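You operate a simulated robot arm through the tools that you are given. There is no shell and no other tool. Be economical: measure what you need, move in short steps, check, and stop when the job is done.

The job below is to be done with a simulated two-armed robot. You get a single attempt, and the scene is never put back.

JOB
Hold the small tub still, sponge the grime off its floor, then tip the jug into it.
Fine: all of the jug's water; sponge and jug back in their places. Spill under 10 ml, drop nothing. Set down upright: clear jug. What is to be rubbed or washed off counts as gone when no trace of it is left.

Only the result counts: the job must be done as asked and must still hold three seconds after the hand-in. Knocking over, shifting, dropping, spilling or breaking anything else fails it.

ROBOT AND FRAMES
Two 7-joint arms with two-finger parallel grippers on one trunk, on a base that drives. Base frame: it is fixed to the floor where the robot stands at the start and does not move with it; the origin is under the middle of the robot, x ahead of it, y to its left, z up. Units: mm, rad, N and s.
The left shoulder is at the start at [70, 163, 1220], the right one opposite. With the tool pointing down near the work surface each hand reaches from about 100 to 800 mm from the robot's upright axis, wherever it stands, measured 20 degrees to its own side. Places, roughly: pink-bristle brush (15x6x5 cm) [800, 200, 800]. Payload 3.43 kg a hand.
Tool frame (each hand has its own): the origin (TCP) lies between the finger pads and is the grasp point; the fingertips stand 34 mm ahead of it; z points along the fingers, y is the line along which they close. Largest opening 128 mm; finger width 24, thickness 12; the body of the gripper, 48 by 130 mm, starts 96 mm behind the TCP.
Orientation is told as [roll, pitch, yaw] about the base's x, y, z axes, in that order, counted from this pose: with the fingers straight down and closing along the base's y, the tool's x points along the base's -x, its y along +y and its z along -z.

CONTROLS
- The arms move only by the tool arm_command. It takes "left_deltas", "right_deltas" or both (then of equal length, played together; a hand with none holds still); each is a list of rows, each a list of 7 numbers: the shift along the tool's x, y, z in units of 25 mm (1.0 is 25 mm), then the turn, a rotation vector about the tool's x, y, z in units of 4 degrees (1.0 is 4 degrees), then the gripper command, from -1 (shut) to 1 (fully open), values between in proportion. In form: [[dx, dy, dz, wx, wy, wz, grip], ...]. A call has 1 to 8 rows; each row shifts and turns the commanded pose from where the row before left it, along the tool's axes as they then stand. A call with a number of a shift or a turn outside -1 to 1 is refused whole. A row lasts 0.2 s, in which the tool goes at most 50 mm and 0.15 rad; a call with a longer step from one row to the next is refused whole, and so is a gripper value outside its range. Where a pose cannot be reached the arm comes as near as it can. A force on the tool above 40 N (or 10 N above the force at the start of the call, whichever is more), or a blocked arm, ends the call early, and 0.2 s more pass. Each finger travels about 153 mm/s and halts on what it meets, pressing with about 41 N; the grip force reading is that of the motor and also rises with nothing between the fingers. The clock runs only during rows and for 0.2 s after the last one: add rows that do not move to give the fingers time. It gives the time, the measured TCP pose, the force on the tool (base axes), the opening and the grip force at its end, in the units of the frame above (readings bear some noise), with the torque about the TCP (base axes, N m) and any sound that the robot's microphone picked up.
- Cameras (640 x 400 px; columns grow to the right, rows downward): "scene" is now at [119.5, 47.6, 1438.4]; the picture's right is [0.58, -0.81, 0.00], its down [-0.54, -0.38, -0.75] and it looks along [0.61, 0.44, -0.66] (base axes); focal length 267 px, centre (320, 200). "left" rides on the left gripper at [76, 11, -160] in its tool frame; the picture's right is [-0.15, 0.99, 0.00], its down [-0.88, -0.13, -0.46] and it looks along [-0.45, -0.07, 0.89] (tool axes); focal length 234 px, centre (320, 200). "right" rides on the right gripper at [76, -11, -160] in its tool frame; the picture's right is [0.15, 0.99, 0.00], its down [-0.88, 0.13, -0.46] and it looks along [-0.45, 0.07, 0.89] (tool axes); focal length 234 px, centre (320, 200).
- get_image(camera): a new picture of that camera. The clock stands still meanwhile.
- raise_lower(by): slides the trunk up (or, below 0, down) by that many mm; the arms and the scene camera ride with it, the base frame stays. It gives what a move gives, with no picture.
- roll_base(legs): drives the robot by 1 to 6 legs, each [ahead, left, turn to the left] in mm, mm and rad, along the robot's own axes; the way and the turn of a leg run together, so that a leg with both is an arc; at most 1500 mm and 3.142 rad a leg. The arms and the cameras ride along, it lands a little off, and it stops where it bumps. It gives what a move gives.
- turn_head(pan, tilt): turns the head with the scene camera to pan (to the left, within 1.501 rad either way) and tilt (down, from -0.506 to 1.204), counted from straight ahead of the robot. It gives what a move gives.
- point_at(camera, pixels): for up to 12 pixels [column, row] of the newest picture of that camera ("zoom" is the newest enlarged one), the place [x, y, z] in the base frame of the surface seen there, good to about 2 mm. The clock stands still meanwhile.
- inspect(camera, box): a new picture of the part [left, top, right, bottom] of that camera's present view, enlarged. The clock stands still meanwhile.
- job_done(): hands the job in; it is judged then, once.

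Work in short steps. Measure before you move; look again where a grasp or a placing could have gone wrong, and mend it. You have 80 turns and 58 pictures in all, those below and enlarged ones among them. Open the grippers and draw the arms clear of the work before you hand the job in, unless the task says otherwise; then end with one line.

The tools are called after "Call:" by a JSON object that holds its "api" and its "payload". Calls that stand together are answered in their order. arm_command: Moves the arms, as the interface text tells. Its arguments: {"type":"object","properties":{"left_deltas":{"type":"array","items":{"type":"array","items":{"type":"number"}}},"right_deltas":{"type":"array","items":{"type":"array","items":{"type":"number"}}}},"required":[]} The other tools are called the same way: raise_lower (by) slides the trunk up or down; roll_base (legs) drives the base; turn_head (pan, tilt) turns the head that bears the scene camera; get_image (camera) takes a picture; point_at (camera, pixels) gives the place of the surface under pixels of a picture; inspect (camera, box) takes an enlarged picture of a part of a camera's view; job_done () hands the job in.

At the start:

```text
time: 0.0
left_ee_pos: [428.1, 494.7, 1154.9]
left_tool_rot: [0.001, 0.0, -0.001]
left_force: [-0.9, 0.9, 0.5]
left_ft_torque: [-0.01, 0.0, 0.01]
left_opening: 127.9
left_grip_force: 0.0
right_ee_pos: [576.3, 79.4, 1162.8]
right_tool_rot: [0.001, -0.001, 0.0]
right_force: [1.0, -0.1, -1.1]
right_ft_torque: [0.0, 0.0, 0.03]
right_opening: 128.2
right_grip_force: 0.1
trunk travel left (down, up): [-700.0, 240.0]
robot x, y, heading: [2.9, 0.4, 0.004]
head pan, tilt: [0.62, 0.721]
```

scene: 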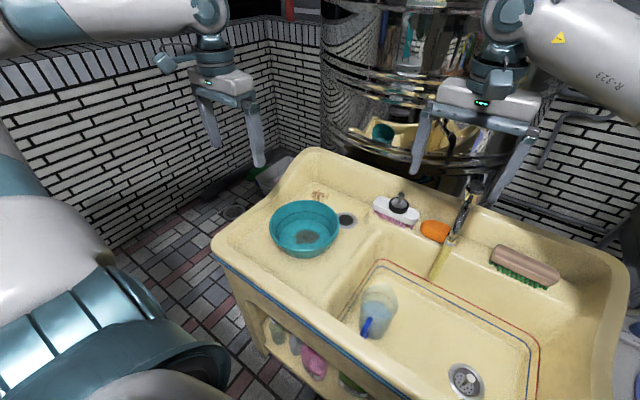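
right: 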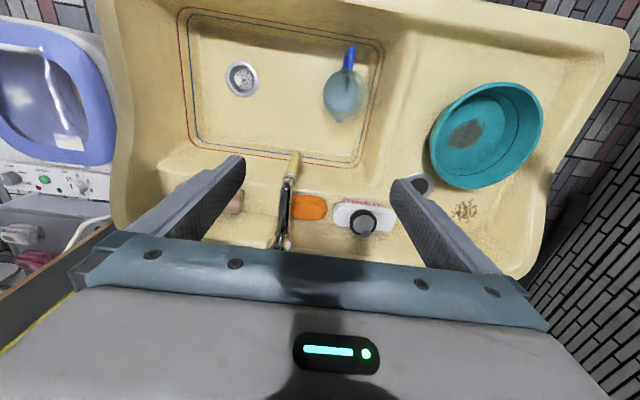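
left: 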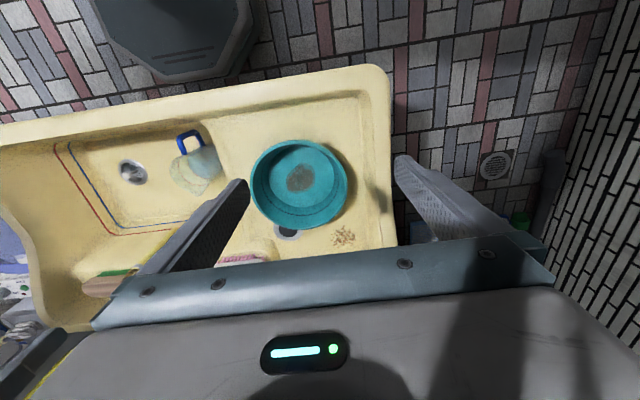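

The tub is at about (305,228) in the scene view, the jug at (375,310) and the orange sponge at (435,231). I'll enlarge the work area so I can measure it.

Call:
{"api": "inspect", "payload": {"camera": "scene", "box": [230, 150, 490, 350]}}

Call:
{"api": "point_at", "payload": {"camera": "scene", "pixels": [[305, 237], [271, 225], [339, 225], [305, 201], [305, 257], [435, 226], [423, 230], [447, 236], [375, 290], [370, 322], [330, 262], [400, 320]]}}

Call:
{"api": "inspect", "payload": {"camera": "right", "box": [220, 30, 560, 260]}}

```text
2.00 times, centred on (360, 250) of scene
```

zoom: 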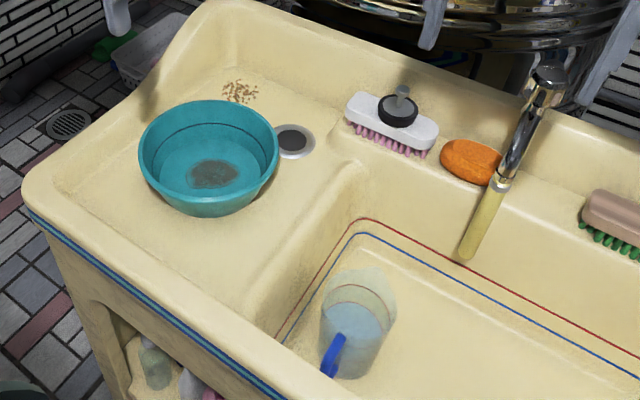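

```text
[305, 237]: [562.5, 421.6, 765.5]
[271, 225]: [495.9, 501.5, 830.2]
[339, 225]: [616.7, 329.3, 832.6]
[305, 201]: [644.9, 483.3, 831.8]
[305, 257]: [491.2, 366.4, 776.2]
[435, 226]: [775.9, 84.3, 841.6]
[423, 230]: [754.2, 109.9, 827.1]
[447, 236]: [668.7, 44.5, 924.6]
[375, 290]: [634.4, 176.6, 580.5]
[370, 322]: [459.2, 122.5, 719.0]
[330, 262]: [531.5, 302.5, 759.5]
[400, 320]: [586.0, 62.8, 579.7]
```

```text
1.74 times, centred on (390, 145) of right
```

zoom: 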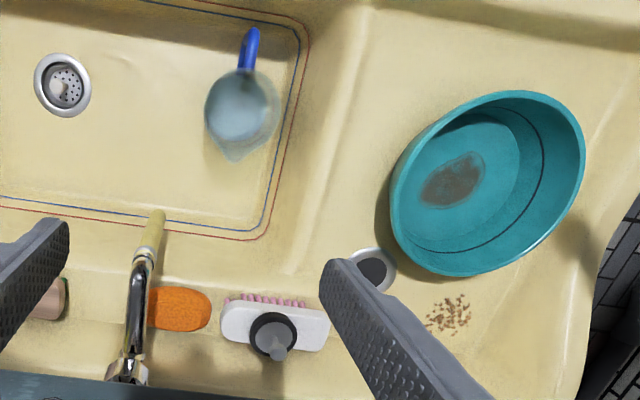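

The jug's handle points toward me and its spout points away. I'll measure the sponge, jug and faucet in the right camera's enlarged view.

Call:
{"api": "point_at", "payload": {"camera": "zoom", "pixels": [[180, 308], [150, 308], [205, 308], [180, 292], [180, 325], [253, 32], [244, 66], [240, 100], [230, 160], [157, 214], [140, 300], [125, 365]]}}

Call:
{"api": "inspect", "payload": {"camera": "scene", "box": [330, 260, 430, 350]}}

```text
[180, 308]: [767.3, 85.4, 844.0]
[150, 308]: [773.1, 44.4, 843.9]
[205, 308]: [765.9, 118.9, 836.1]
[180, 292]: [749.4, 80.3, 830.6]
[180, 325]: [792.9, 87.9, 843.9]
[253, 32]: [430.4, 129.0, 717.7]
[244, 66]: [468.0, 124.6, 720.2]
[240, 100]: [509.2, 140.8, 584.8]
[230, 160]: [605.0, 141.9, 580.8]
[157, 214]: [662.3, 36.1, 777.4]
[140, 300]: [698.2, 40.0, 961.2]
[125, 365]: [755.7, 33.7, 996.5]
```

```text
4.44 times, centred on (380, 305) of scene
```

zoom: 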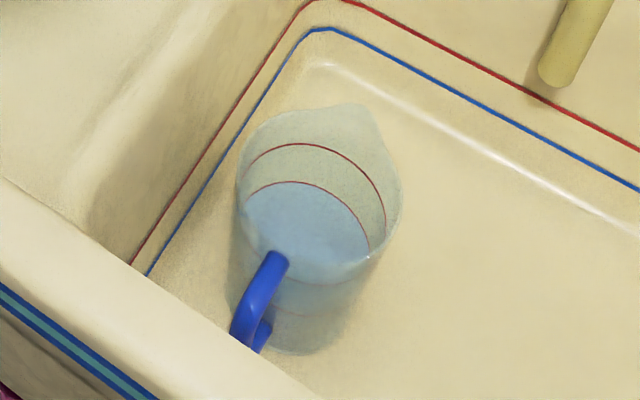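

I'll measure the jug's rim, its water line and the handle in this enlarged view, along with the front sink wall.

Call:
{"api": "point_at", "payload": {"camera": "zoom", "pixels": [[270, 262], [240, 330], [262, 335], [360, 108], [385, 220], [310, 150], [245, 170], [372, 255], [300, 230], [330, 350], [150, 310], [400, 180]]}}

Call:
{"api": "point_at", "payload": {"camera": "scene", "pixels": [[330, 325], [345, 338], [360, 340], [375, 365], [330, 300], [350, 280], [370, 250], [460, 380], [397, 202], [230, 250], [400, 185], [480, 225]]}}

```text
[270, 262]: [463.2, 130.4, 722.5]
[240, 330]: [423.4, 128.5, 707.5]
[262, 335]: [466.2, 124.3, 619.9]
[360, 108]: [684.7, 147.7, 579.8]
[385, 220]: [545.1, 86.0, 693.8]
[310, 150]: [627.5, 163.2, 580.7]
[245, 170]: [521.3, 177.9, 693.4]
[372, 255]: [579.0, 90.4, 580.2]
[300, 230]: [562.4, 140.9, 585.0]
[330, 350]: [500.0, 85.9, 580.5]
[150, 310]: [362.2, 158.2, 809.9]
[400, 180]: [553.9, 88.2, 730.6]
```

```text
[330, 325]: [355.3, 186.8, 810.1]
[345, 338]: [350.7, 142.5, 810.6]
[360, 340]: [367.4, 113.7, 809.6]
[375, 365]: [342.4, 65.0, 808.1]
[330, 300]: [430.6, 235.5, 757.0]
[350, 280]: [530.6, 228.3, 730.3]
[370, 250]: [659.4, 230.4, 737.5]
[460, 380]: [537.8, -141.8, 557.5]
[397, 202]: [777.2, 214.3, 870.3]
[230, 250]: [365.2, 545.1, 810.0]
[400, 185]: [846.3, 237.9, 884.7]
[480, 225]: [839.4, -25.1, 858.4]
```

I need more detail on the tub surroundings and the sponge, and on how close my base is to the sink. I'll turn the head down and look.

Call:
{"api": "point_at", "payload": {"camera": "scene", "pixels": [[305, 198], [340, 222], [270, 232], [318, 258], [290, 203], [270, 195], [250, 215], [300, 185], [318, 196], [345, 221], [360, 215], [300, 237]]}}

Call:
{"api": "turn_head", "payload": {"pan": 0.3, "tilt": 1.15}}

Call:
{"api": "get_image", "payload": {"camera": "scene"}}

```text
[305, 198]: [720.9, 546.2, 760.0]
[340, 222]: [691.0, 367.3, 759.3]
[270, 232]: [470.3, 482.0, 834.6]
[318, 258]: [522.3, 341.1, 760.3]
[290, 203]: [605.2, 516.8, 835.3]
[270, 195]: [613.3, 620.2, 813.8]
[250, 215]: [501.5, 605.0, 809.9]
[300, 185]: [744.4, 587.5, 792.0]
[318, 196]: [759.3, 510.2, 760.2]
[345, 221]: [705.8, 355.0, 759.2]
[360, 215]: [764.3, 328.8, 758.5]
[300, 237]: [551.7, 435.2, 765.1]
```

```text
time: 0.9
left_ee_pos: [427.0, 492.8, 1153.2]
left_tool_rot: [0.0, -0.001, 0.001]
left_force: [-1.1, -0.3, 0.3]
left_ft_torque: [0.0, 0.05, -0.01]
left_opening: 127.7
left_grip_force: 0.0
right_ee_pos: [576.0, 79.6, 1162.8]
right_tool_rot: [-0.001, 0.0, 0.0]
right_force: [0.2, 0.1, -0.1]
right_ft_torque: [0.05, -0.01, 0.01]
right_opening: 127.9
right_grip_force: 0.1
trunk travel left (down, up): [-700.0, 240.0]
robot x, y, heading: [0.9, -1.4, -0.0]
head pan, tilt: [0.3, 1.15]
```

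```text
51 pictures are left
```

scene: 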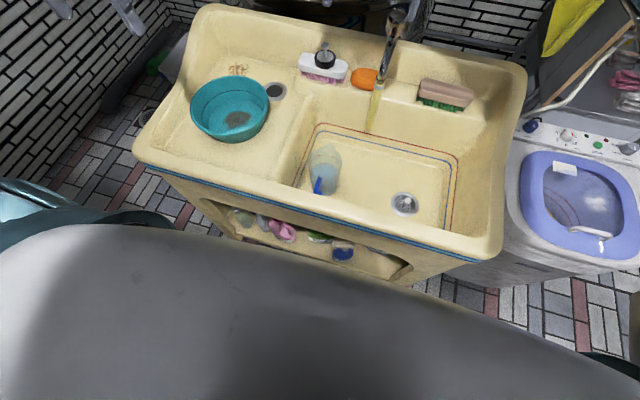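

I'll measure the tub rim from the left camera picture, and the robot body edge against the sink front from this scene picture.

Call:
{"api": "point_at", "payload": {"camera": "left", "pixels": [[254, 190], [347, 185], [300, 142], [268, 158], [335, 158], [300, 180], [282, 178], [316, 178], [300, 165], [300, 192], [270, 190], [330, 185]]}}

Call:
{"api": "point_at", "payload": {"camera": "scene", "pixels": [[200, 228], [300, 258], [400, 292], [500, 330], [250, 215], [450, 258], [155, 214], [600, 355], [365, 72], [352, 76], [376, 78], [360, 88]]}}

Call:
{"api": "inspect", "payload": {"camera": "scene", "box": [170, 20, 480, 220]}}

```text
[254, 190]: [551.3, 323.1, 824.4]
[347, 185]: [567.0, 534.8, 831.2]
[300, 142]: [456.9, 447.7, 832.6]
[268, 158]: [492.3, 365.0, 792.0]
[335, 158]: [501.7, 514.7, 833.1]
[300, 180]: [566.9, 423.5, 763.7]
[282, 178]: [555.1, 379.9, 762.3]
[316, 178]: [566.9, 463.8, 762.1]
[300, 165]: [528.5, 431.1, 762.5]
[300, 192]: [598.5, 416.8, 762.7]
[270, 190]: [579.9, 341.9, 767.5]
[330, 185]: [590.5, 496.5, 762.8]
```

```text
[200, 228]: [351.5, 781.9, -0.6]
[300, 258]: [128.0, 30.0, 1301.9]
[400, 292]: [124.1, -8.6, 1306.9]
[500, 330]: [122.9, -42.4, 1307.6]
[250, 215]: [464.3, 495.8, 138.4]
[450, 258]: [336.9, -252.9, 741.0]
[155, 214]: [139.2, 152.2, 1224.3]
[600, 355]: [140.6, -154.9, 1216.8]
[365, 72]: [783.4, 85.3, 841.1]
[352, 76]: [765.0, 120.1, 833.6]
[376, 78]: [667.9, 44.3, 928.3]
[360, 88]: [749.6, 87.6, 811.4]
```

```text
2.00 times, centred on (325, 120) of scene
```

zoom: 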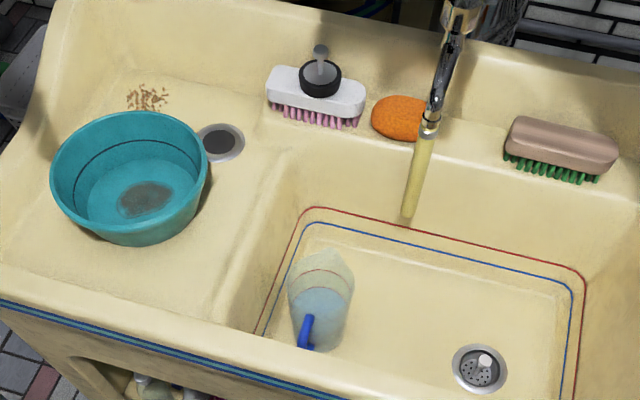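

The tub rim is centred near (563,428) with radius about 107 and its floor at z≈763. I'll measure how far the grime extends, then drive 150 mm left so both arms reach the tub well.

Call:
{"api": "point_at", "payload": {"camera": "zoom", "pixels": [[118, 203], [176, 196], [152, 182], [142, 216], [207, 165], [322, 85], [398, 100], [372, 118], [395, 138], [418, 120], [421, 125], [405, 215]]}}

Call:
{"api": "roll_base", "payload": {"legs": [[0, 150, 0]]}}

```text
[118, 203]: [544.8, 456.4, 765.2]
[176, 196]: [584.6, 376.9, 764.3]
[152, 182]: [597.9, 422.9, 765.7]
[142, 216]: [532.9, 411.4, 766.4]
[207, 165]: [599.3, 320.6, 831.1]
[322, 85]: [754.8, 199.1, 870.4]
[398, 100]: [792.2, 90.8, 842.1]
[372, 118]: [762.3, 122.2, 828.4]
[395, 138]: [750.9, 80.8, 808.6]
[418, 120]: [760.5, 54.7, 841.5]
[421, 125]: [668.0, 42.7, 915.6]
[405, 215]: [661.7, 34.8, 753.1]
```

```text
time: 2.3
left_ee_pos: [428.8, 640.9, 1154.4]
left_tool_rot: [0.004, 0.0, -0.001]
left_force: [-0.2, 0.3, -0.4]
left_ft_torque: [0.03, 0.01, 0.04]
left_opening: 128.0
left_grip_force: 0.0
right_ee_pos: [577.0, 228.6, 1164.6]
right_tool_rot: [-0.001, 0.001, -0.002]
right_force: [-0.2, -0.3, -0.5]
right_ft_torque: [0.03, 0.0, 0.0]
right_opening: 128.0
right_grip_force: 0.0
trunk travel left (down, up): [-700.0, 240.0]
robot x, y, heading: [2.8, 150.5, 0.0]
head pan, tilt: [0.3, 1.15]
```

The grime spans x 533–598 and y 377–456, and the sponge spans x 749–796 and y 50–122, up to z 843. I start turning the right hand so it closes along x, and lean the left hand over to the tub's left rim.

Call:
{"api": "arm_command", "payload": {"right_deltas": [[0, 0, 1, 0, 0, 1, 0.6], [0, 0, 1, 0, 0, 1, 0.6], [0, 0, 1, 0, 0, 1, 0.6], [0, 0, 1, 0, 0, 1, 0.6], [0, 0, 1, 0, 0, 1, 0.6], [0, 0, 1, 0, 0, 1, 0.6], [0, 0, 0.5, 0, 0, 1, 0.6], [0, 0, 0, 0, 0, 1, 0.6]], "left_deltas": [[-0.77, 0, 0, 1, 0, 0, -0.06], [-0.77, 0, 0, 1, 0, 0, -0.06], [-0.77, 0, 0, 1, 0, 0, -0.06], [-0.77, 0, 0, 1, 0, 0, -0.06], [-0.77, 0, 0, 1, 0, 0, -0.06], [-0.77, 0, 0, 1, 0, 0, -0.06], [-0.77, 0, 0, 1, 0, 0, -0.06], [0, 0, 0, 0, 0, 0, -0.06]]}}

Call:
{"api": "arm_command", "payload": {"right_deltas": [[0, 0, 0, 0, 0, 1, 0.3], [0, 0, 0, 0, 0, 1, 0.3], [0, 0, 0, 0, 0, 1, 0.3], [0, 0, 0, 0, 0, 1, 0.3], [0, 0, 0, 0, 0, 1, 0.3], [0, 0, 0, 0, 0, 1, 0.3], [0, 0, 0, 0, 0, 1, 0.3], [0, 0, 0, 0, 0, 1, 0.3]], "left_deltas": [[0, 0.575, 1, 0, 0, 0, -0.06], [0, 0.575, 1, 0, 0, 0, -0.06], [0, 0.575, 1, 0, 0, 0, -0.06], [0, 0.575, 1, 0, 0, 0, -0.06], [0, 0, 1, 0, 0, 0, -0.06], [0, 0, 1, 0, 0, 0, -0.06], [0, 0, 1, 0, 0, 0, -0.06], [0, 0, 0.83, 0, 0, 0, -0.06]]}}

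Call:
{"api": "arm_command", "payload": {"right_deltas": [[0, 0, 0, 0, 0, 1, 0.3], [0, 0, 0, 0, 0, 1, 0.3], [0, 0, 0, 0, 0, 1, 0.3], [0, 0, 0, 0, 0, 1, 0.3], [0, 0, 0, 0, 0, 1, 0.3], [0, 0, 0, 0, 0, 1, 0.3], [0, 0, 0, 0, 0, 0.5, 0.3], [0, 0, 0, 0, 0, 0, 0.3]]}}

Call:
{"api": "get_image", "payload": {"camera": "left"}}

Call:
{"api": "get_image", "payload": {"camera": "scene"}}

```text
time: 4.1
left_ee_pos: [561.1, 642.5, 1154.6]
left_tool_rot: [-0.488, -0.001, -0.001]
left_force: [-0.5, -0.2, 0.2]
left_ft_torque: [0.01, 0.0, 0.02]
left_opening: 60.2
left_grip_force: 0.0
right_ee_pos: [575.1, 228.3, 1000.5]
right_tool_rot: [0.001, 0.001, -0.559]
right_force: [-0.6, 0.3, 0.3]
right_ft_torque: [0.05, -0.06, 0.04]
right_opening: 102.5
right_grip_force: 0.1
trunk travel left (down, up): [-700.0, 240.0]
robot x, y, heading: [0.9, 151.6, -0.001]
head pan, tilt: [0.3, 1.15]
```

```text
time: 5.9
left_ee_pos: [562.9, 601.4, 952.9]
left_tool_rot: [-0.488, 0.001, 0.001]
left_force: [-1.0, -0.5, -0.2]
left_ft_torque: [-0.05, 0.0, -0.01]
left_opening: 60.2
left_grip_force: 0.0
right_ee_pos: [576.0, 228.9, 1000.4]
right_tool_rot: [0.0, 0.001, -1.118]
right_force: [-0.1, -0.3, 0.1]
right_ft_torque: [0.03, 0.0, -0.01]
right_opening: 83.1
right_grip_force: 0.0
trunk travel left (down, up): [-700.0, 240.0]
robot x, y, heading: [-2.9, 149.1, -0.003]
head pan, tilt: [0.3, 1.15]
```

```text
time: 7.7
left_ee_pos: [563.4, 601.2, 954.1]
left_tool_rot: [-0.488, -0.001, -0.001]
left_force: [-1.3, -0.5, 1.0]
left_ft_torque: [0.01, -0.01, -0.01]
left_opening: 60.0
left_grip_force: 0.0
right_ee_pos: [575.8, 229.2, 1001.7]
right_tool_rot: [0.0, 0.0, -1.572]
right_force: [0.2, 0.1, -0.3]
right_ft_torque: [-0.02, 0.01, 0.01]
right_opening: 83.1
right_grip_force: 0.0
trunk travel left (down, up): [-700.0, 240.0]
robot x, y, heading: [0.3, 149.7, 0.002]
head pan, tilt: [0.3, 1.15]
```

```text
49 pictures are left
```

left: 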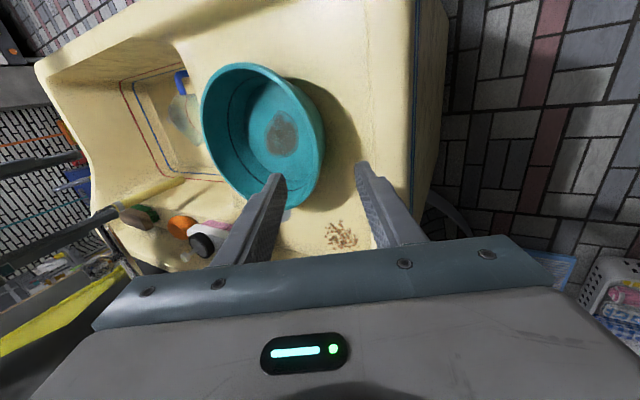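

```text
48 pictures are left
```

scene: 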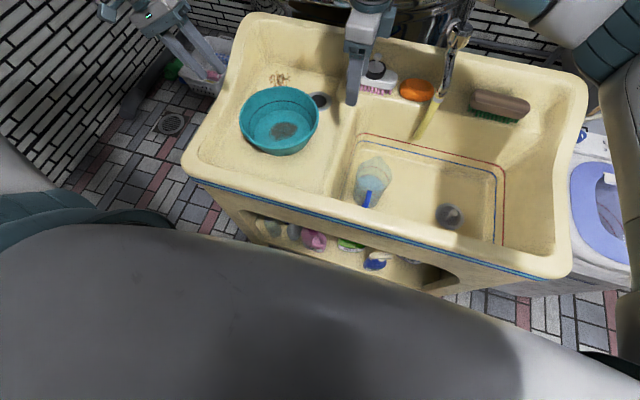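

The left hand is aligned with the tub's left rim. I'll measure that rim precisely, and at this height move the right hand over to above the sponge (773, 97).

Call:
{"api": "point_at", "payload": {"camera": "left", "pixels": [[321, 160], [323, 145], [316, 180], [317, 120], [290, 85], [245, 65], [205, 110], [310, 165], [305, 175], [340, 170]]}}

Call:
{"api": "arm_command", "payload": {"right_deltas": [[-0.66, 0.985, 0, 0, 0, 0, 0.3], [-0.66, 0.985, 0, 0, 0, 0, 0.3], [-0.66, 0.985, 0, 0, 0, 0, 0.3], [-0.66, 0.985, 0, 0, 0, 0, 0.3], [-0.66, 0.985, 0, 0, 0, 0, 0.3], [-0.66, 0.985, 0, 0, 0, 0, 0.3], [-0.66, 0.985, 0, 0, 0, 0, 0.3], [-0.66, 0.985, 0, 0, 0, 0, 0.3]]}}

Call:
{"api": "get_image", "payload": {"camera": "right"}}

Call:
{"api": "get_image", "payload": {"camera": "scene"}}

```text
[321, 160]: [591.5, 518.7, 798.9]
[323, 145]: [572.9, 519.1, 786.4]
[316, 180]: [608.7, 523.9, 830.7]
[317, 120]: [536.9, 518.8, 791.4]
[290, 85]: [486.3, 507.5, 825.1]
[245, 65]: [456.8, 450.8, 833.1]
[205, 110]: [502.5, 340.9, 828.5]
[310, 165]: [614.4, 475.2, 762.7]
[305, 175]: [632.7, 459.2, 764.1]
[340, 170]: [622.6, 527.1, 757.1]
```

```text
time: 9.5
left_ee_pos: [562.6, 601.5, 952.6]
left_tool_rot: [-0.489, -0.001, -0.001]
left_force: [-0.5, 0.4, 0.1]
left_ft_torque: [0.0, -0.01, -0.02]
left_opening: 60.0
left_grip_force: 0.1
right_ee_pos: [773.8, 97.2, 1001.0]
right_tool_rot: [-0.002, 0.0, -1.57]
right_force: [-0.4, 0.4, -0.5]
right_ft_torque: [0.05, 0.04, 0.01]
right_opening: 83.4
right_grip_force: 0.0
trunk travel left (down, up): [-700.0, 240.0]
robot x, y, heading: [1.3, 149.0, -0.0]
head pan, tilt: [0.3, 1.15]
```

```text
47 pictures are left
```

right: 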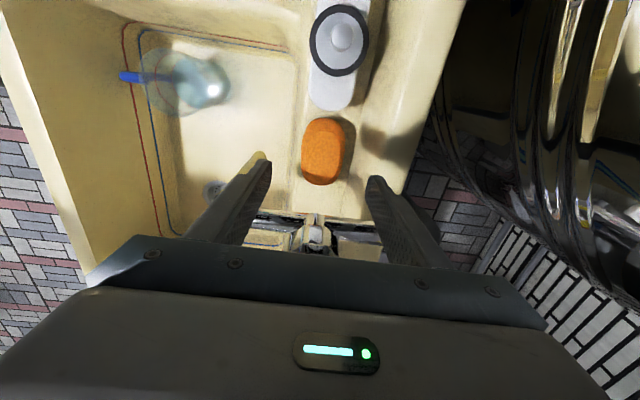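

```text
46 pictures are left
```

scene: 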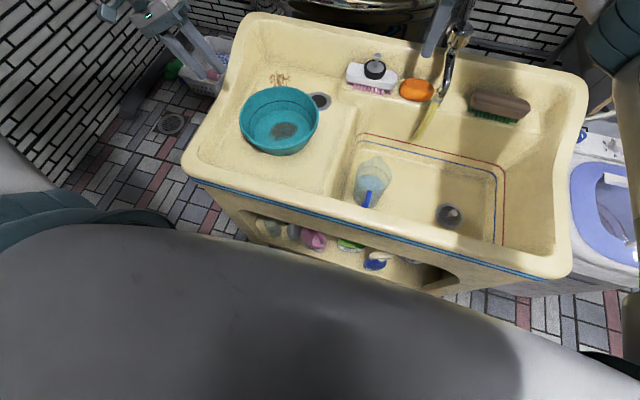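

The right hand is above the sponge. I'll measure the sponge's outline, the shelf and the back wall beside it before going down.

Call:
{"api": "point_at", "payload": {"camera": "right", "pixels": [[303, 150], [343, 150], [323, 119], [320, 183], [323, 150], [360, 165], [380, 165], [400, 180], [295, 170], [313, 228], [330, 108], [350, 190]]}}

```text
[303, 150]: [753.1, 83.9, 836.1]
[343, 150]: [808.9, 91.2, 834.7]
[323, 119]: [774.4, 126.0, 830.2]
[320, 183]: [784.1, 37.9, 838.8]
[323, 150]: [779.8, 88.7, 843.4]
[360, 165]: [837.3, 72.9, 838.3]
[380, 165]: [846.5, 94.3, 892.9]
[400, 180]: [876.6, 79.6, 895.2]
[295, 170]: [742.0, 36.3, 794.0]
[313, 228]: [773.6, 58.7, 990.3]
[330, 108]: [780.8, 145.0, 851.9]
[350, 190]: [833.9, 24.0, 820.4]
```

The sponge centre is really about (780, 82), and the chrome faucet head is near y≈59 at z≈990. I'll check that clearance before going down.

Call:
{"api": "inspect", "payload": {"camera": "right", "box": [220, 100, 420, 260]}}

Call:
{"api": "point_at", "payload": {"camera": "right", "pixels": [[270, 222], [290, 222], [340, 222], [360, 222], [313, 217], [313, 245], [285, 215], [350, 228], [375, 230], [255, 240], [370, 240], [280, 240]]}}

```text
2.50 times, centred on (320, 180) of right
```

zoom: 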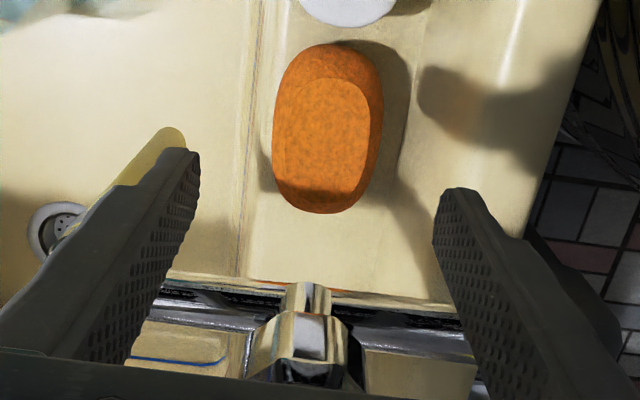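

```text
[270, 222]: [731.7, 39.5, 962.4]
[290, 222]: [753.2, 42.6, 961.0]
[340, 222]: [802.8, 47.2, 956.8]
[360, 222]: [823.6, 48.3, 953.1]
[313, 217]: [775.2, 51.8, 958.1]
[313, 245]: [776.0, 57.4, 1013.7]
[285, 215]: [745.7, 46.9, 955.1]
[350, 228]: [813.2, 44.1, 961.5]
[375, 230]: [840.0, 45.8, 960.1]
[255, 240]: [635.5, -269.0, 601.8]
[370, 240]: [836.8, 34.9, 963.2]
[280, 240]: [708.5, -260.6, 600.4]
```

The faucet bar runs along x with y ≤57, so gripping at y≈103 leaves it clear. I narrow the opening to about 72 mm, centre at x 780 and go down to the sponge.

Call:
{"api": "arm_command", "payload": {"right_deltas": [[0.23, 0.25, 0, 0, 0, 0, 0.125], [0, 0, 0.9, 0, 0, 0, 0.125], [0, 0, 0.9, 0, 0, 0, 0.125], [0, 0, 0.9, 0, 0, 0, 0.125], [0, 0, 0.9, 0, 0, 0, 0.125], [0, 0, 0.8, 0, 0, 0, 0.125], [0, 0, 0.7, 0, 0, 0, 0.125], [0, 0, 0.58, 0, 0, 0, 0.125]]}}

Call:
{"api": "get_image", "payload": {"camera": "right"}}

```text
time: 11.3
left_ee_pos: [562.3, 602.4, 952.6]
left_tool_rot: [-0.488, -0.001, 0.0]
left_force: [-0.9, 0.1, -0.6]
left_ft_torque: [0.03, 0.01, 0.02]
left_opening: 60.1
left_grip_force: 0.0
right_ee_pos: [778.9, 104.4, 857.8]
right_tool_rot: [0.0, 0.0, -1.573]
right_force: [-0.7, 5.5, 2.0]
right_ft_torque: [-0.73, -0.16, -0.08]
right_opening: 71.9
right_grip_force: 0.1
trunk travel left (down, up): [-700.0, 240.0]
robot x, y, heading: [-0.9, 152.6, -0.0]
head pan, tilt: [0.3, 1.15]
```

```text
44 pictures are left
```

right: 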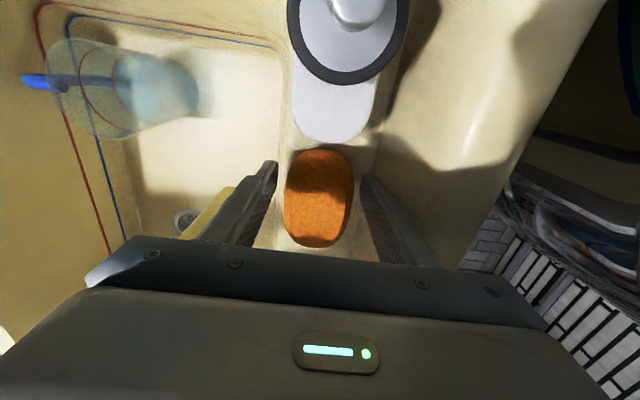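

A 5.5 N push at about z 990 means the gripper body is touching the faucet hub. I lean the hand 8° away from it before closing.

Call:
{"api": "arm_command", "payload": {"right_deltas": [[0, 0, 0, 0, -1, 0, 0.125], [0, 0, 0, 0, -1, 0, 0.125], [0, 0, 0, 0, 0, 0, 0.125]]}}

```text
time: 12.1
left_ee_pos: [562.2, 600.4, 953.6]
left_tool_rot: [-0.489, 0.0, -0.001]
left_force: [0.0, -0.2, 0.1]
left_ft_torque: [-0.01, -0.02, -0.01]
left_opening: 60.1
left_grip_force: 0.1
right_ee_pos: [781.0, 101.8, 859.4]
right_tool_rot: [0.001, -0.14, -1.572]
right_force: [-0.2, 0.1, 0.6]
right_ft_torque: [0.0, 0.02, -0.02]
right_opening: 72.2
right_grip_force: 0.1
trunk travel left (down, up): [-700.0, 240.0]
robot x, y, heading: [4.2, 152.2, -0.006]
head pan, tilt: [0.3, 1.15]
```

The contact is gone. I close on the sponge and meanwhile slide the left hand down so its fingers straddle the tub's left wall.

Call:
{"api": "arm_command", "payload": {"right_deltas": [[0, 0, 0, 0, 0, 0, -1], [0, 0, 0, 0, 0, 0, -1], [0, 0, 0, 0, 0, 0, -1], [0, 0, 0, 0, 0, 0, -1], [0, 0, 0, 0, 0, 0, -1], [0, 0, 0, 0, 0, 0, -1], [0, 0, 0, 0, 0, 0, -1]], "left_deltas": [[0, 0, 1, 0, 0, 0, -0.06], [0, 0, 1, 0, 0, 0, -0.06], [0, 0, 1, 0, 0, 0, -0.06], [0, 0, 1, 0, 0, 0, -0.06], [0, 0, 1, 0, 0, 0, -0.06], [0, 0, 0.5, 0, 0, 0, -0.06], [0, 0, 0.3, 0, 0, 0, -0.06]]}}

Call:
{"api": "inspect", "payload": {"camera": "left", "box": [140, 0, 500, 280]}}

Call:
{"api": "get_image", "payload": {"camera": "right"}}

```text
time: 13.7
left_ee_pos: [556.9, 533.4, 832.8]
left_tool_rot: [-0.487, -0.002, 0.0]
left_force: [0.2, -0.3, -0.4]
left_ft_torque: [0.02, 0.04, 0.0]
left_opening: 60.0
left_grip_force: 0.1
left hand out of reach, approached as far as the arm can: row 6, 7
right_ee_pos: [779.4, 102.4, 858.2]
right_tool_rot: [0.0, -0.137, -1.571]
right_force: [-0.7, 0.4, 1.8]
right_ft_torque: [-0.02, -0.03, -0.04]
right_opening: 60.2
right_grip_force: 40.8
trunk travel left (down, up): [-700.0, 240.0]
robot x, y, heading: [-0.3, 153.7, 0.0]
head pan, tilt: [0.3, 1.15]
```

```text
1.43 times, centred on (320, 140) of left
```

zoom: 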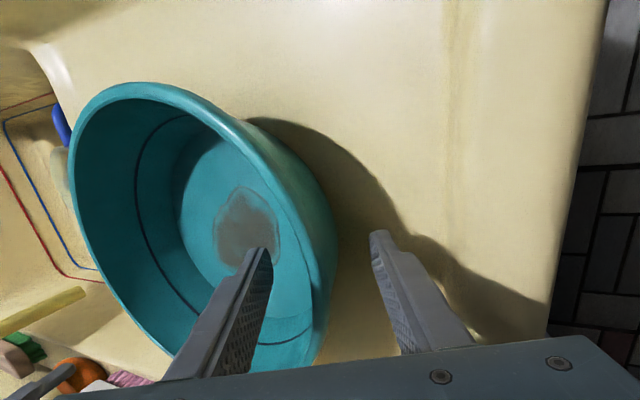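

```text
42 pictures are left
```

right: 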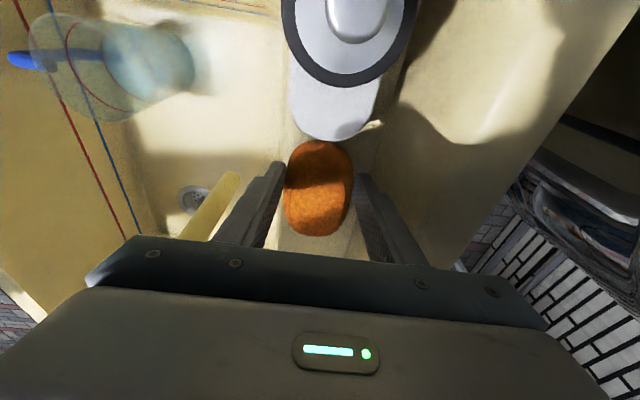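

The sponge is gripped at 60 mm opening, and the tub wall sits midway between the left fingers (zoom columns 265 and 380, wall near 320). I close the left hand on the wall and lift the sponge.

Call:
{"api": "arm_command", "payload": {"right_deltas": [[0, 0, -0.5, 0, 0, 0, -1], [0, 0, -1, 0, 0, 0, -1], [0, 0, -1, 0, 0, 0, -1], [0, 0, -1, 0, 0, 0, -1], [0, 0, -1, 0, 0, 0, -1], [0, 0, -1, 0, 0, 0, -1], [0, 0, -0.5, 0, 0, 0, -1], [0, 0, 0, 0, 0, 0, -1]], "left_deltas": [[0, 0, 0, 0, 0, 0, -0.4], [0, 0, 0, 0, 0, 0, -0.7], [0, 0, 0, 0, 0, 0, -1], [0, 0, 0, 0, 0, 0, -1], [0, 0, 0, 0, 0, 0, -1], [0, 0, 0, 0, 0, 0, -1], [0, 0, 0, 0, 0, 0, -1], [0, 0, 0, 0, 0, 0, -1]]}}

Call:
{"api": "get_image", "payload": {"camera": "scene"}}

Call:
{"api": "get_image", "payload": {"camera": "right"}}

```text
time: 15.5
left_ee_pos: [556.6, 534.9, 832.4]
left_tool_rot: [-0.488, -0.003, -0.001]
left_force: [0.4, -0.3, -0.2]
left_ft_torque: [0.13, 0.0, 0.01]
left_opening: 1.8
left_grip_force: 36.2
right_ee_pos: [779.8, 125.5, 1006.9]
right_tool_rot: [-0.002, -0.14, -1.571]
right_force: [-1.1, 5.9, -4.0]
right_ft_torque: [0.54, 0.02, -0.11]
right_opening: 59.9
right_grip_force: 40.9
trunk travel left (down, up): [-700.0, 240.0]
robot x, y, heading: [4.7, 149.4, -0.003]
head pan, tilt: [0.3, 1.15]
```

```text
41 pictures are left
```

scene: 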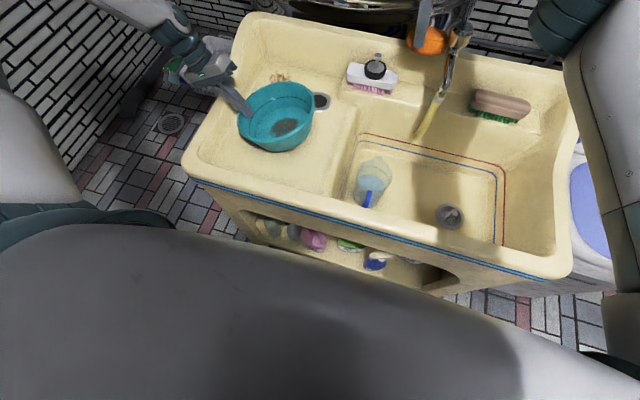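

```text
40 pictures are left
```

right: 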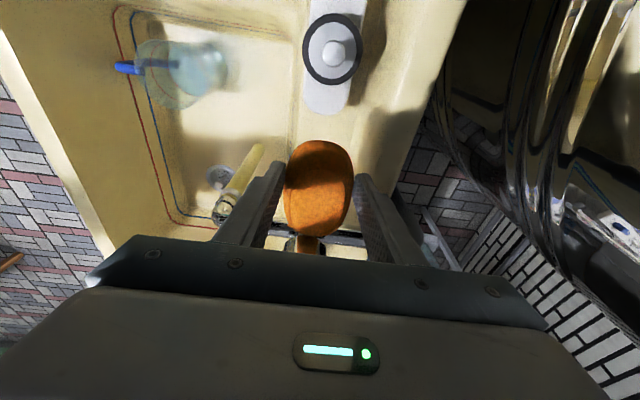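

The sponge end is brushing the faucet hub (5.9 N in +y), so I move the right hand off in +y. The tub is now gripped, with 1.8 mm of wall between the left fingers.

Call:
{"api": "arm_command", "payload": {"right_deltas": [[0.6, 0, 0, 0, 0, 0, -1], [1, 0, -0.3, 0, 0, 0, -1], [1, 0, -0.3, 0, 0, 0, -1], [0.8, 0, 0, 0, 0, 0, -1], [0, 0, 0, 0, 0, 0, -1]]}}

Call:
{"api": "get_image", "payload": {"camera": "right"}}

Call:
{"api": "inspect", "payload": {"camera": "scene", "box": [170, 0, 490, 200]}}

```text
time: 16.7
left_ee_pos: [557.6, 533.2, 833.0]
left_tool_rot: [-0.488, -0.002, 0.001]
left_force: [-1.1, -0.3, -1.4]
left_ft_torque: [0.12, -0.03, -0.01]
left_opening: 1.7
left_grip_force: 36.4
right_ee_pos: [767.8, 197.0, 1010.4]
right_tool_rot: [0.002, -0.142, -1.571]
right_force: [0.6, -0.6, -0.4]
right_ft_torque: [-0.01, -0.01, 0.0]
right_opening: 60.0
right_grip_force: 40.3
right hand out of reach, approached as far as the arm can: row 3, 4
trunk travel left (down, up): [-700.0, 240.0]
robot x, y, heading: [-1.5, 154.0, 0.001]
head pan, tilt: [0.3, 1.15]
```

```text
39 pictures are left
```

right: 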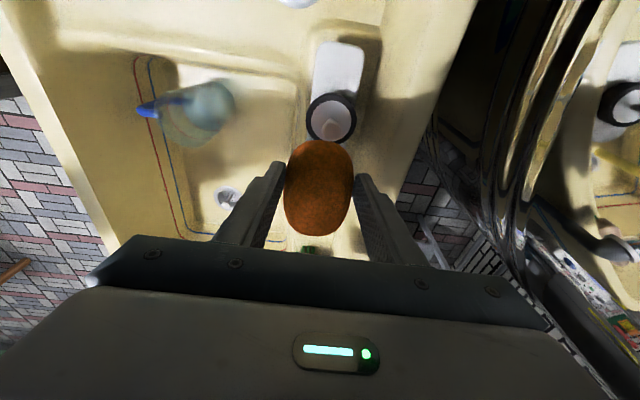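

```text
2.00 times, centred on (330, 100) of scene
```

zoom: 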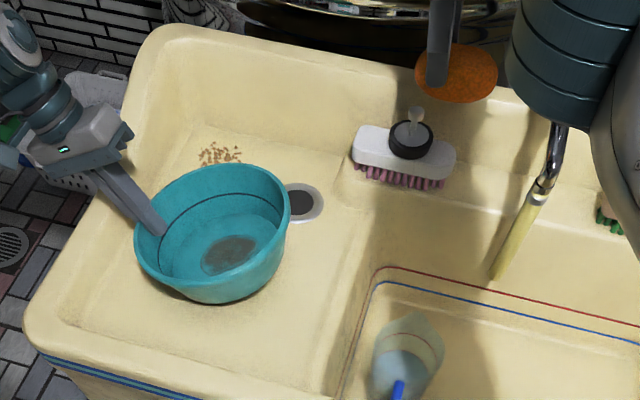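

The sponge stayed put in the grip. I'll re-measure the grime and rim now that the tub is gripped.

Call:
{"api": "point_at", "payload": {"camera": "zoom", "pixels": [[230, 255], [205, 265], [255, 242], [230, 236], [222, 273], [287, 210], [215, 300], [265, 225], [190, 240], [240, 225], [215, 168], [200, 268]]}}

```text
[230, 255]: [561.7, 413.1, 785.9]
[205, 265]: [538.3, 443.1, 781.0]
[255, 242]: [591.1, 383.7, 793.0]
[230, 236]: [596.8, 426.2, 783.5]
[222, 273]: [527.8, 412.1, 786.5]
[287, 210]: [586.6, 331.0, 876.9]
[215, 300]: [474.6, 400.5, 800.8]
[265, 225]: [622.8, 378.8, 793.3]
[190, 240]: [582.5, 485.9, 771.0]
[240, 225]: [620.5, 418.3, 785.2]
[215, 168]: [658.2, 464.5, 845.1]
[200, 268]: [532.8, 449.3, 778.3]
```

Closing tipped the tub by about 12°: its floor rises from z 771 at y 486 to 793 at y 384. I rotate the left hand back 12° around the tub's left bottom edge to set it flat.

Call:
{"api": "arm_command", "payload": {"left_deltas": [[0, -0.2, 0.05, -0.75, 0, 0, -1], [0, -0.2, 0.05, -0.75, 0, 0, -1], [0, -0.2, 0.05, -0.75, 0, 0, -1], [0, 0, 0, -0.75, 0, 0, -1], [0, 0, 0, 0, 0, 0, -1]]}}

Call:
{"api": "inspect", "payload": {"camera": "scene", "box": [170, 0, 490, 200]}}

Call:
{"api": "point_at", "payload": {"camera": "zoom", "pixels": [[230, 255], [205, 265], [255, 242], [230, 236], [222, 273], [287, 210], [215, 300], [265, 225], [190, 240], [240, 225], [215, 168], [200, 268]]}}

```text
time: 17.9
left_ee_pos: [556.9, 518.4, 836.0]
left_tool_rot: [-0.281, 0.001, 0.0]
left_force: [1.0, 0.9, -0.9]
left_ft_torque: [0.1, -0.01, 0.0]
left_opening: 1.9
left_grip_force: 36.6
right_ee_pos: [768.0, 197.0, 1010.1]
right_tool_rot: [-0.001, -0.14, -1.572]
right_force: [-0.3, -1.2, -1.3]
right_ft_torque: [-0.03, -0.04, 0.01]
right_opening: 59.7
right_grip_force: 40.9
trunk travel left (down, up): [-700.0, 240.0]
robot x, y, heading: [-3.3, 151.8, -0.002]
head pan, tilt: [0.3, 1.15]
```

```text
2.00 times, centred on (330, 100) of scene
```

zoom: 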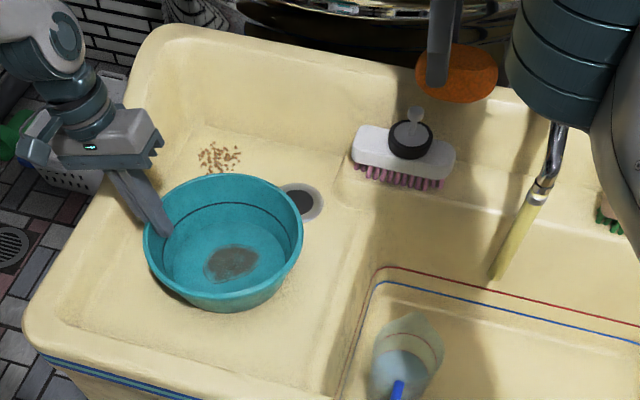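

```text
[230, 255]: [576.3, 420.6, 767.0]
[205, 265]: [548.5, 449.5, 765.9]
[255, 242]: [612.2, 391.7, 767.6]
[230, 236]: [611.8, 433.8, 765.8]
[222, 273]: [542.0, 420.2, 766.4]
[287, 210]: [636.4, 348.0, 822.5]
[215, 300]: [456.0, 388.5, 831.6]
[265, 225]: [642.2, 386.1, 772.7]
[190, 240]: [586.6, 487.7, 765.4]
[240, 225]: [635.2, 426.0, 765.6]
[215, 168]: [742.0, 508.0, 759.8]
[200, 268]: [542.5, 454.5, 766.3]
```

The tub is flat again, with its floor at 766–767 throughout. The camera on the right gripper would hit the left hand at this yaw, so I pull back to free space and turn the right hand 180° about the vertical, keeping the sponge level.

Call:
{"api": "point_at", "payload": {"camera": "zoom", "pixels": [[258, 258], [235, 245], [225, 283], [205, 268], [230, 262]]}}

Call:
{"api": "arm_command", "payload": {"right_deltas": [[0.33, -0.867, -0.047, 0, 0, 0, -1], [0.33, -0.867, -0.047, 0, 0, 0, -1], [0.33, -0.867, -0.047, 0, 0, 0, -1], [0.33, -0.867, -0.047, 0, 0, 0, -1], [0.33, -0.867, -0.047, 0, 0, 0, -1], [0.33, -0.867, -0.047, 0, 0, 0, -1], [0, 0, 0, -0.139, 0, -0.99, -1], [0, 0, 0, -0.139, 0, -0.99, -1]]}}

Call:
{"api": "arm_command", "payload": {"right_deltas": [[0, 0, 0, -0.139, 0, -0.99, -1], [0, 0, 0, -0.139, 0, -0.99, -1], [0, 0, 0, -0.139, 0, -0.99, -1], [0, 0, 0, -0.139, 0, -0.99, -1], [0, 0, 0, -0.139, 0, -0.99, -1], [0, 0, 0, -0.139, 0, -0.99, -1], [0, 0, 0, -0.139, 0, -0.99, -1], [0, 0, 0, -0.139, 0, -0.99, -1]]}}

Call:
{"api": "arm_command", "payload": {"right_deltas": [[0, 0, 0, -0.139, 0, -0.99, -1], [0, 0, 0, -0.139, 0, -0.99, -1], [0, 0, 0, -0.139, 0, -0.99, -1], [0, 0, 0, -0.139, 0, -0.99, -1], [0, 0, 0, -0.139, 0, -0.99, -1], [0, 0, 0, -0.139, 0, -0.99, -1], [0, 0, 0, -0.139, 0, -0.99, -1], [0, 0, 0, -0.139, 0, -0.99, -1]]}}

Call:
{"api": "arm_command", "payload": {"right_deltas": [[0, 0, 0, -0.139, 0, -0.99, -1], [0, 0, 0, -0.139, 0, -0.99, -1], [0, 0, 0, -0.139, 0, -0.99, -1], [0, 0, 0, -0.139, 0, -0.99, -1], [0, 0, 0, -0.139, 0, -0.99, -1], [0, 0, 0, -0.139, 0, -0.99, -1], [0, 0, 0, -0.139, 0, -0.99, -1], [0, 0, 0, -0.139, 0, -0.99, -1]]}}

```text
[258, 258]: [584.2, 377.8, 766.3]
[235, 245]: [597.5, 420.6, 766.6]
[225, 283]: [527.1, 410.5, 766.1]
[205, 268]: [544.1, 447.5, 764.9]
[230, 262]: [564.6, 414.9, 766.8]
```

```text
time: 19.7
left_ee_pos: [557.9, 519.5, 837.0]
left_tool_rot: [-0.279, 0.0, 0.001]
left_force: [0.7, 0.3, -0.9]
left_ft_torque: [0.08, -0.01, -0.03]
left_opening: 1.9
left_grip_force: 36.9
right_ee_pos: [771.5, 196.0, 1009.5]
right_tool_rot: [-0.005, -0.14, -1.431]
right_force: [-0.6, -0.1, 0.6]
right_ft_torque: [0.04, -0.01, -0.03]
right_opening: 59.7
right_grip_force: 41.2
right hand out of reach, approached as far as the arm can: row 1, 2, 3, 4, 5, 6, 8
trunk travel left (down, up): [-700.0, 240.0]
robot x, y, heading: [2.1, 147.1, -0.004]
head pan, tilt: [0.3, 1.15]
```

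```text
time: 21.5
left_ee_pos: [557.4, 519.3, 835.6]
left_tool_rot: [-0.28, 0.002, -0.001]
left_force: [0.3, 0.2, -1.4]
left_ft_torque: [0.06, 0.02, -0.01]
left_opening: 2.0
left_grip_force: 36.5
right_ee_pos: [787.9, 202.9, 1011.3]
right_tool_rot: [-0.004, -0.142, -0.892]
right_force: [-0.3, 0.2, -0.9]
right_ft_torque: [0.06, 0.02, -0.02]
right_opening: 59.6
right_grip_force: 41.0
right hand out of reach, approached as far as the arm can: row 2, 4, 6, 8
trunk travel left (down, up): [-700.0, 240.0]
robot x, y, heading: [-1.5, 153.7, -0.001]
head pan, tilt: [0.3, 1.15]
```

```text
time: 23.3
left_ee_pos: [558.3, 519.0, 835.6]
left_tool_rot: [-0.28, -0.001, 0.001]
left_force: [0.8, -0.1, -0.7]
left_ft_torque: [0.09, 0.02, 0.01]
left_opening: 2.1
left_grip_force: 36.3
right_ee_pos: [800.6, 209.2, 1012.7]
right_tool_rot: [-0.001, -0.138, -0.314]
right_force: [0.7, -0.3, -0.8]
right_ft_torque: [0.01, 0.04, 0.01]
right_opening: 59.8
right_grip_force: 40.5
right hand out of reach, approached as far as the arm can: row 2, 4, 6, 8
trunk travel left (down, up): [-700.0, 240.0]
robot x, y, heading: [1.0, 150.1, -0.002]
head pan, tilt: [0.3, 1.15]
```

```text
time: 25.1
left_ee_pos: [557.6, 519.0, 835.9]
left_tool_rot: [-0.279, 0.0, -0.001]
left_force: [-0.8, 0.2, -1.5]
left_ft_torque: [0.08, 0.01, 0.0]
left_opening: 1.8
left_grip_force: 36.2
right_ee_pos: [805.5, 219.4, 1033.9]
right_tool_rot: [0.001, -0.141, 0.244]
right_force: [0.2, -0.4, -0.4]
right_ft_torque: [0.05, 0.03, -0.01]
right_opening: 59.6
right_grip_force: 41.1
right hand out of reach, approached as far as the arm can: row 1, 2, 3, 4, 5, 7
trunk travel left (down, up): [-700.0, 240.0]
robot x, y, heading: [2.3, 152.5, 0.004]
head pan, tilt: [0.3, 1.15]
```

The turn worked (yaw now +0.24), but the hand didn't come inward because it was at its reach limit. I move it inward now, toward −x.

Call:
{"api": "arm_command", "payload": {"right_deltas": [[0.97, 0.25, 0, 0, 0, 0, -1], [0.97, 0.25, 0, 0, 0, 0, -1], [0.97, 0.25, 0, 0, 0, 0, -1], [0.97, 0.25, 0, 0, 0, 0, -1]]}}

```text
time: 26.1
left_ee_pos: [557.5, 519.7, 836.1]
left_tool_rot: [-0.279, -0.001, 0.0]
left_force: [-0.6, 0.1, -1.3]
left_ft_torque: [0.15, 0.01, 0.04]
left_opening: 1.8
left_grip_force: 37.0
right_ee_pos: [801.4, 226.2, 1035.3]
right_tool_rot: [-0.001, -0.136, 0.243]
right_force: [-0.8, 0.4, 0.9]
right_ft_torque: [0.01, 0.0, 0.02]
right_opening: 59.5
right_grip_force: 41.3
right hand out of reach, approached as far as the arm can: row 1, 2, 3, 4
trunk travel left (down, up): [-700.0, 240.0]
robot x, y, heading: [-2.1, 150.0, 0.001]
head pan, tilt: [0.3, 1.15]
```

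The arm seems stuck in its stretched pose. I try backing out the way it came, toward −y and slightly down, then inward.

Call:
{"api": "arm_command", "payload": {"right_deltas": [[0.25, -0.95, 0.3, 0, 0, 0, -1], [0.25, -0.95, 0.3, 0, 0, 0, -1], [0.25, -0.95, 0.3, 0, 0, 0, -1], [0.97, 0.25, 0, 0, 0, 0, -1]]}}

Call:
{"api": "get_image", "payload": {"camera": "scene"}}

```text
time: 27.1
left_ee_pos: [557.0, 518.4, 836.5]
left_tool_rot: [-0.277, -0.001, 0.001]
left_force: [-1.0, 0.0, -0.4]
left_ft_torque: [0.13, 0.0, 0.04]
left_opening: 2.0
left_grip_force: 36.4
right_ee_pos: [778.4, 153.4, 1005.8]
right_tool_rot: [0.002, -0.141, 0.244]
right_force: [-0.8, -0.4, 0.0]
right_ft_torque: [-0.01, -0.03, 0.01]
right_opening: 59.7
right_grip_force: 41.1
trunk travel left (down, up): [-700.0, 240.0]
robot x, y, heading: [0.3, 149.7, -0.004]
head pan, tilt: [0.3, 1.15]
```

```text
36 pictures are left
```

scene: 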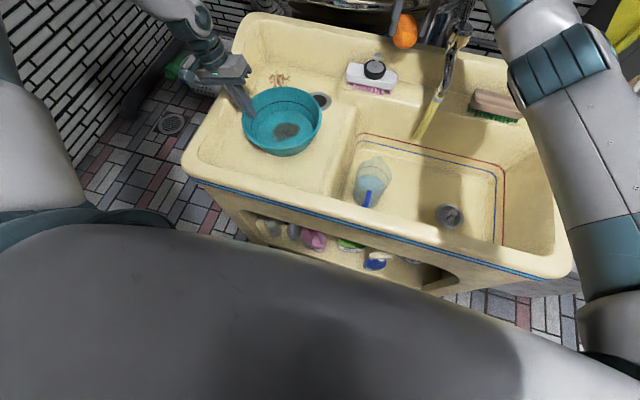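

It's free again. I draw the right hand inward about 180 mm along −x.

Call:
{"api": "arm_command", "payload": {"right_deltas": [[0.96, 0.24, -0.13, 0, 0, 0, -1], [0.96, 0.24, -0.13, 0, 0, 0, -1], [0.96, 0.24, -0.13, 0, 0, 0, -1], [0.96, 0.24, -0.13, 0, 0, 0, -1], [0.96, 0.24, -0.13, 0, 0, 0, -1], [0.96, 0.24, -0.13, 0, 0, 0, -1], [0.96, 0.24, -0.13, 0, 0, 0, -1], [0, 0, 0, 0, 0, 0, -1]]}}

Call:
{"api": "arm_command", "payload": {"right_deltas": [[0, 0, 0, -0.139, 0, -0.99, -1], [0, 0, 0, -0.139, 0, -0.99, -1], [0, 0, 0, -0.139, 0, -0.99, -1], [0, 0, 0, -0.139, 0, -0.99, -1], [0, 0, 0, -0.139, 0, -0.99, -1], [0, 0, 0, -0.139, 0, -0.99, -1], [0, 0, 0, -0.139, 0, -0.99, -1], [0, 0, 0, -0.139, 0, -0.99, -1]]}}

Call:
{"api": "arm_command", "payload": {"right_deltas": [[0, 0, 0, -0.139, 0, -0.99, -1], [0, 0, 0, -0.139, 0, -0.99, -1], [0, 0, 0, -0.139, 0, -0.99, -1], [0, 0, 0, -0.139, 0, -0.99, -1], [0, 0, 0, -0.139, 0, -0.99, -1], [0, 0, 0, -0.139, 0, -0.99, -1], [0, 0, 0, -0.139, 0, -0.99, -1], [0, 0, 0, -0.139, 0, -0.99, -1]]}}

```text
time: 28.9
left_ee_pos: [557.8, 517.5, 836.3]
left_tool_rot: [-0.279, 0.0, 0.0]
left_force: [0.1, 0.6, -1.0]
left_ft_torque: [0.14, 0.01, -0.03]
left_opening: 2.0
left_grip_force: 36.5
right_ee_pos: [604.7, 153.5, 1005.5]
right_tool_rot: [0.002, -0.138, 0.243]
right_force: [-0.1, 0.3, -0.5]
right_ft_torque: [-0.02, 0.02, 0.01]
right_opening: 59.8
right_grip_force: 41.1
trunk travel left (down, up): [-700.0, 240.0]
robot x, y, heading: [0.0, 150.7, -0.006]
head pan, tilt: [0.3, 1.15]
```

```text
time: 30.7
left_ee_pos: [557.7, 518.7, 836.2]
left_tool_rot: [-0.28, 0.001, -0.001]
left_force: [0.0, -0.2, -0.7]
left_ft_torque: [0.07, -0.02, -0.01]
left_opening: 1.8
left_grip_force: 36.6
right_ee_pos: [603.5, 154.7, 1003.8]
right_tool_rot: [0.002, -0.14, 0.8]
right_force: [0.3, 0.6, 0.0]
right_ft_torque: [0.01, 0.01, 0.0]
right_opening: 59.6
right_grip_force: 40.7
trunk travel left (down, up): [-700.0, 240.0]
robot x, y, heading: [-2.3, 151.3, -0.002]
head pan, tilt: [0.3, 1.15]
```

```text
time: 32.5
left_ee_pos: [558.0, 519.1, 836.1]
left_tool_rot: [-0.28, 0.0, 0.0]
left_force: [0.1, 0.2, -2.1]
left_ft_torque: [0.09, 0.04, 0.0]
left_opening: 1.8
left_grip_force: 36.8
right_ee_pos: [603.7, 153.0, 1005.9]
right_tool_rot: [0.0, -0.142, 1.214]
right_force: [0.8, -0.7, -0.4]
right_ft_torque: [-0.03, 0.0, -0.02]
right_opening: 59.7
right_grip_force: 41.3
right hand out of reach, approached as far as the arm can: row 7, 8
trunk travel left (down, up): [-700.0, 240.0]
robot x, y, heading: [1.4, 149.3, 0.001]
head pan, tilt: [0.3, 1.15]
```

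The yaw stops at 70°, which is enough since the camera side now faces away from the left hand. I carry the sponge over the tub, aiming for (556, 392, 1005).

Call:
{"api": "arm_command", "payload": {"right_deltas": [[-1, 0.645, 0.145, 0, 0, 0, -1], [-1, 0.645, 0.145, 0, 0, 0, -1], [-1, 0.645, 0.145, 0, 0, 0, -1], [-1, 0.645, 0.145, 0, 0, 0, -1], [-1, 0.645, 0.145, 0, 0, 0, -1], [-1, 0.645, 0.145, 0, 0, 0, -1], [-1, 0.645, 0.145, 0, 0, 0, -1], [-1, 0.645, 0.145, 0, 0, 0, -1]]}}

Call:
{"api": "get_image", "payload": {"camera": "scene"}}

Call:
{"api": "get_image", "payload": {"camera": "right"}}

```text
time: 34.3
left_ee_pos: [557.2, 520.5, 836.5]
left_tool_rot: [-0.279, 0.002, 0.001]
left_force: [-0.3, 0.3, -0.7]
left_ft_torque: [0.1, 0.0, -0.01]
left_opening: 1.9
left_grip_force: 36.6
right_ee_pos: [553.1, 390.7, 1003.9]
right_tool_rot: [0.001, -0.139, 1.213]
right_force: [0.2, 0.9, -0.4]
right_ft_torque: [0.0, 0.01, -0.01]
right_opening: 59.5
right_grip_force: 41.0
trunk travel left (down, up): [-700.0, 240.0]
robot x, y, heading: [1.5, 150.3, -0.001]
head pan, tilt: [0.3, 1.15]
```

```text
35 pictures are left
```

scene: 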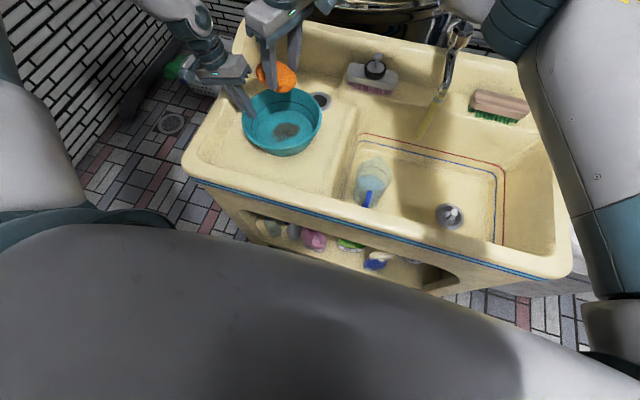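

```text
34 pictures are left
```

right: 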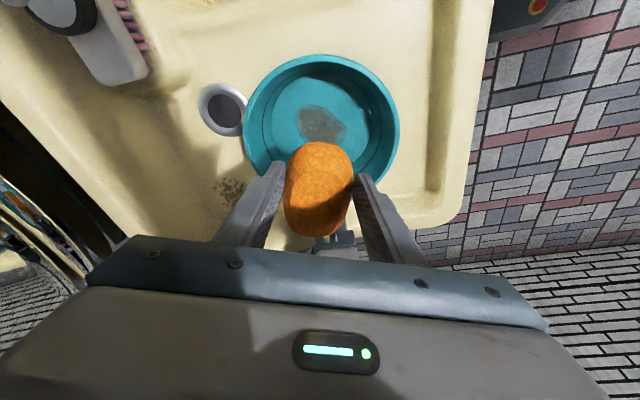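

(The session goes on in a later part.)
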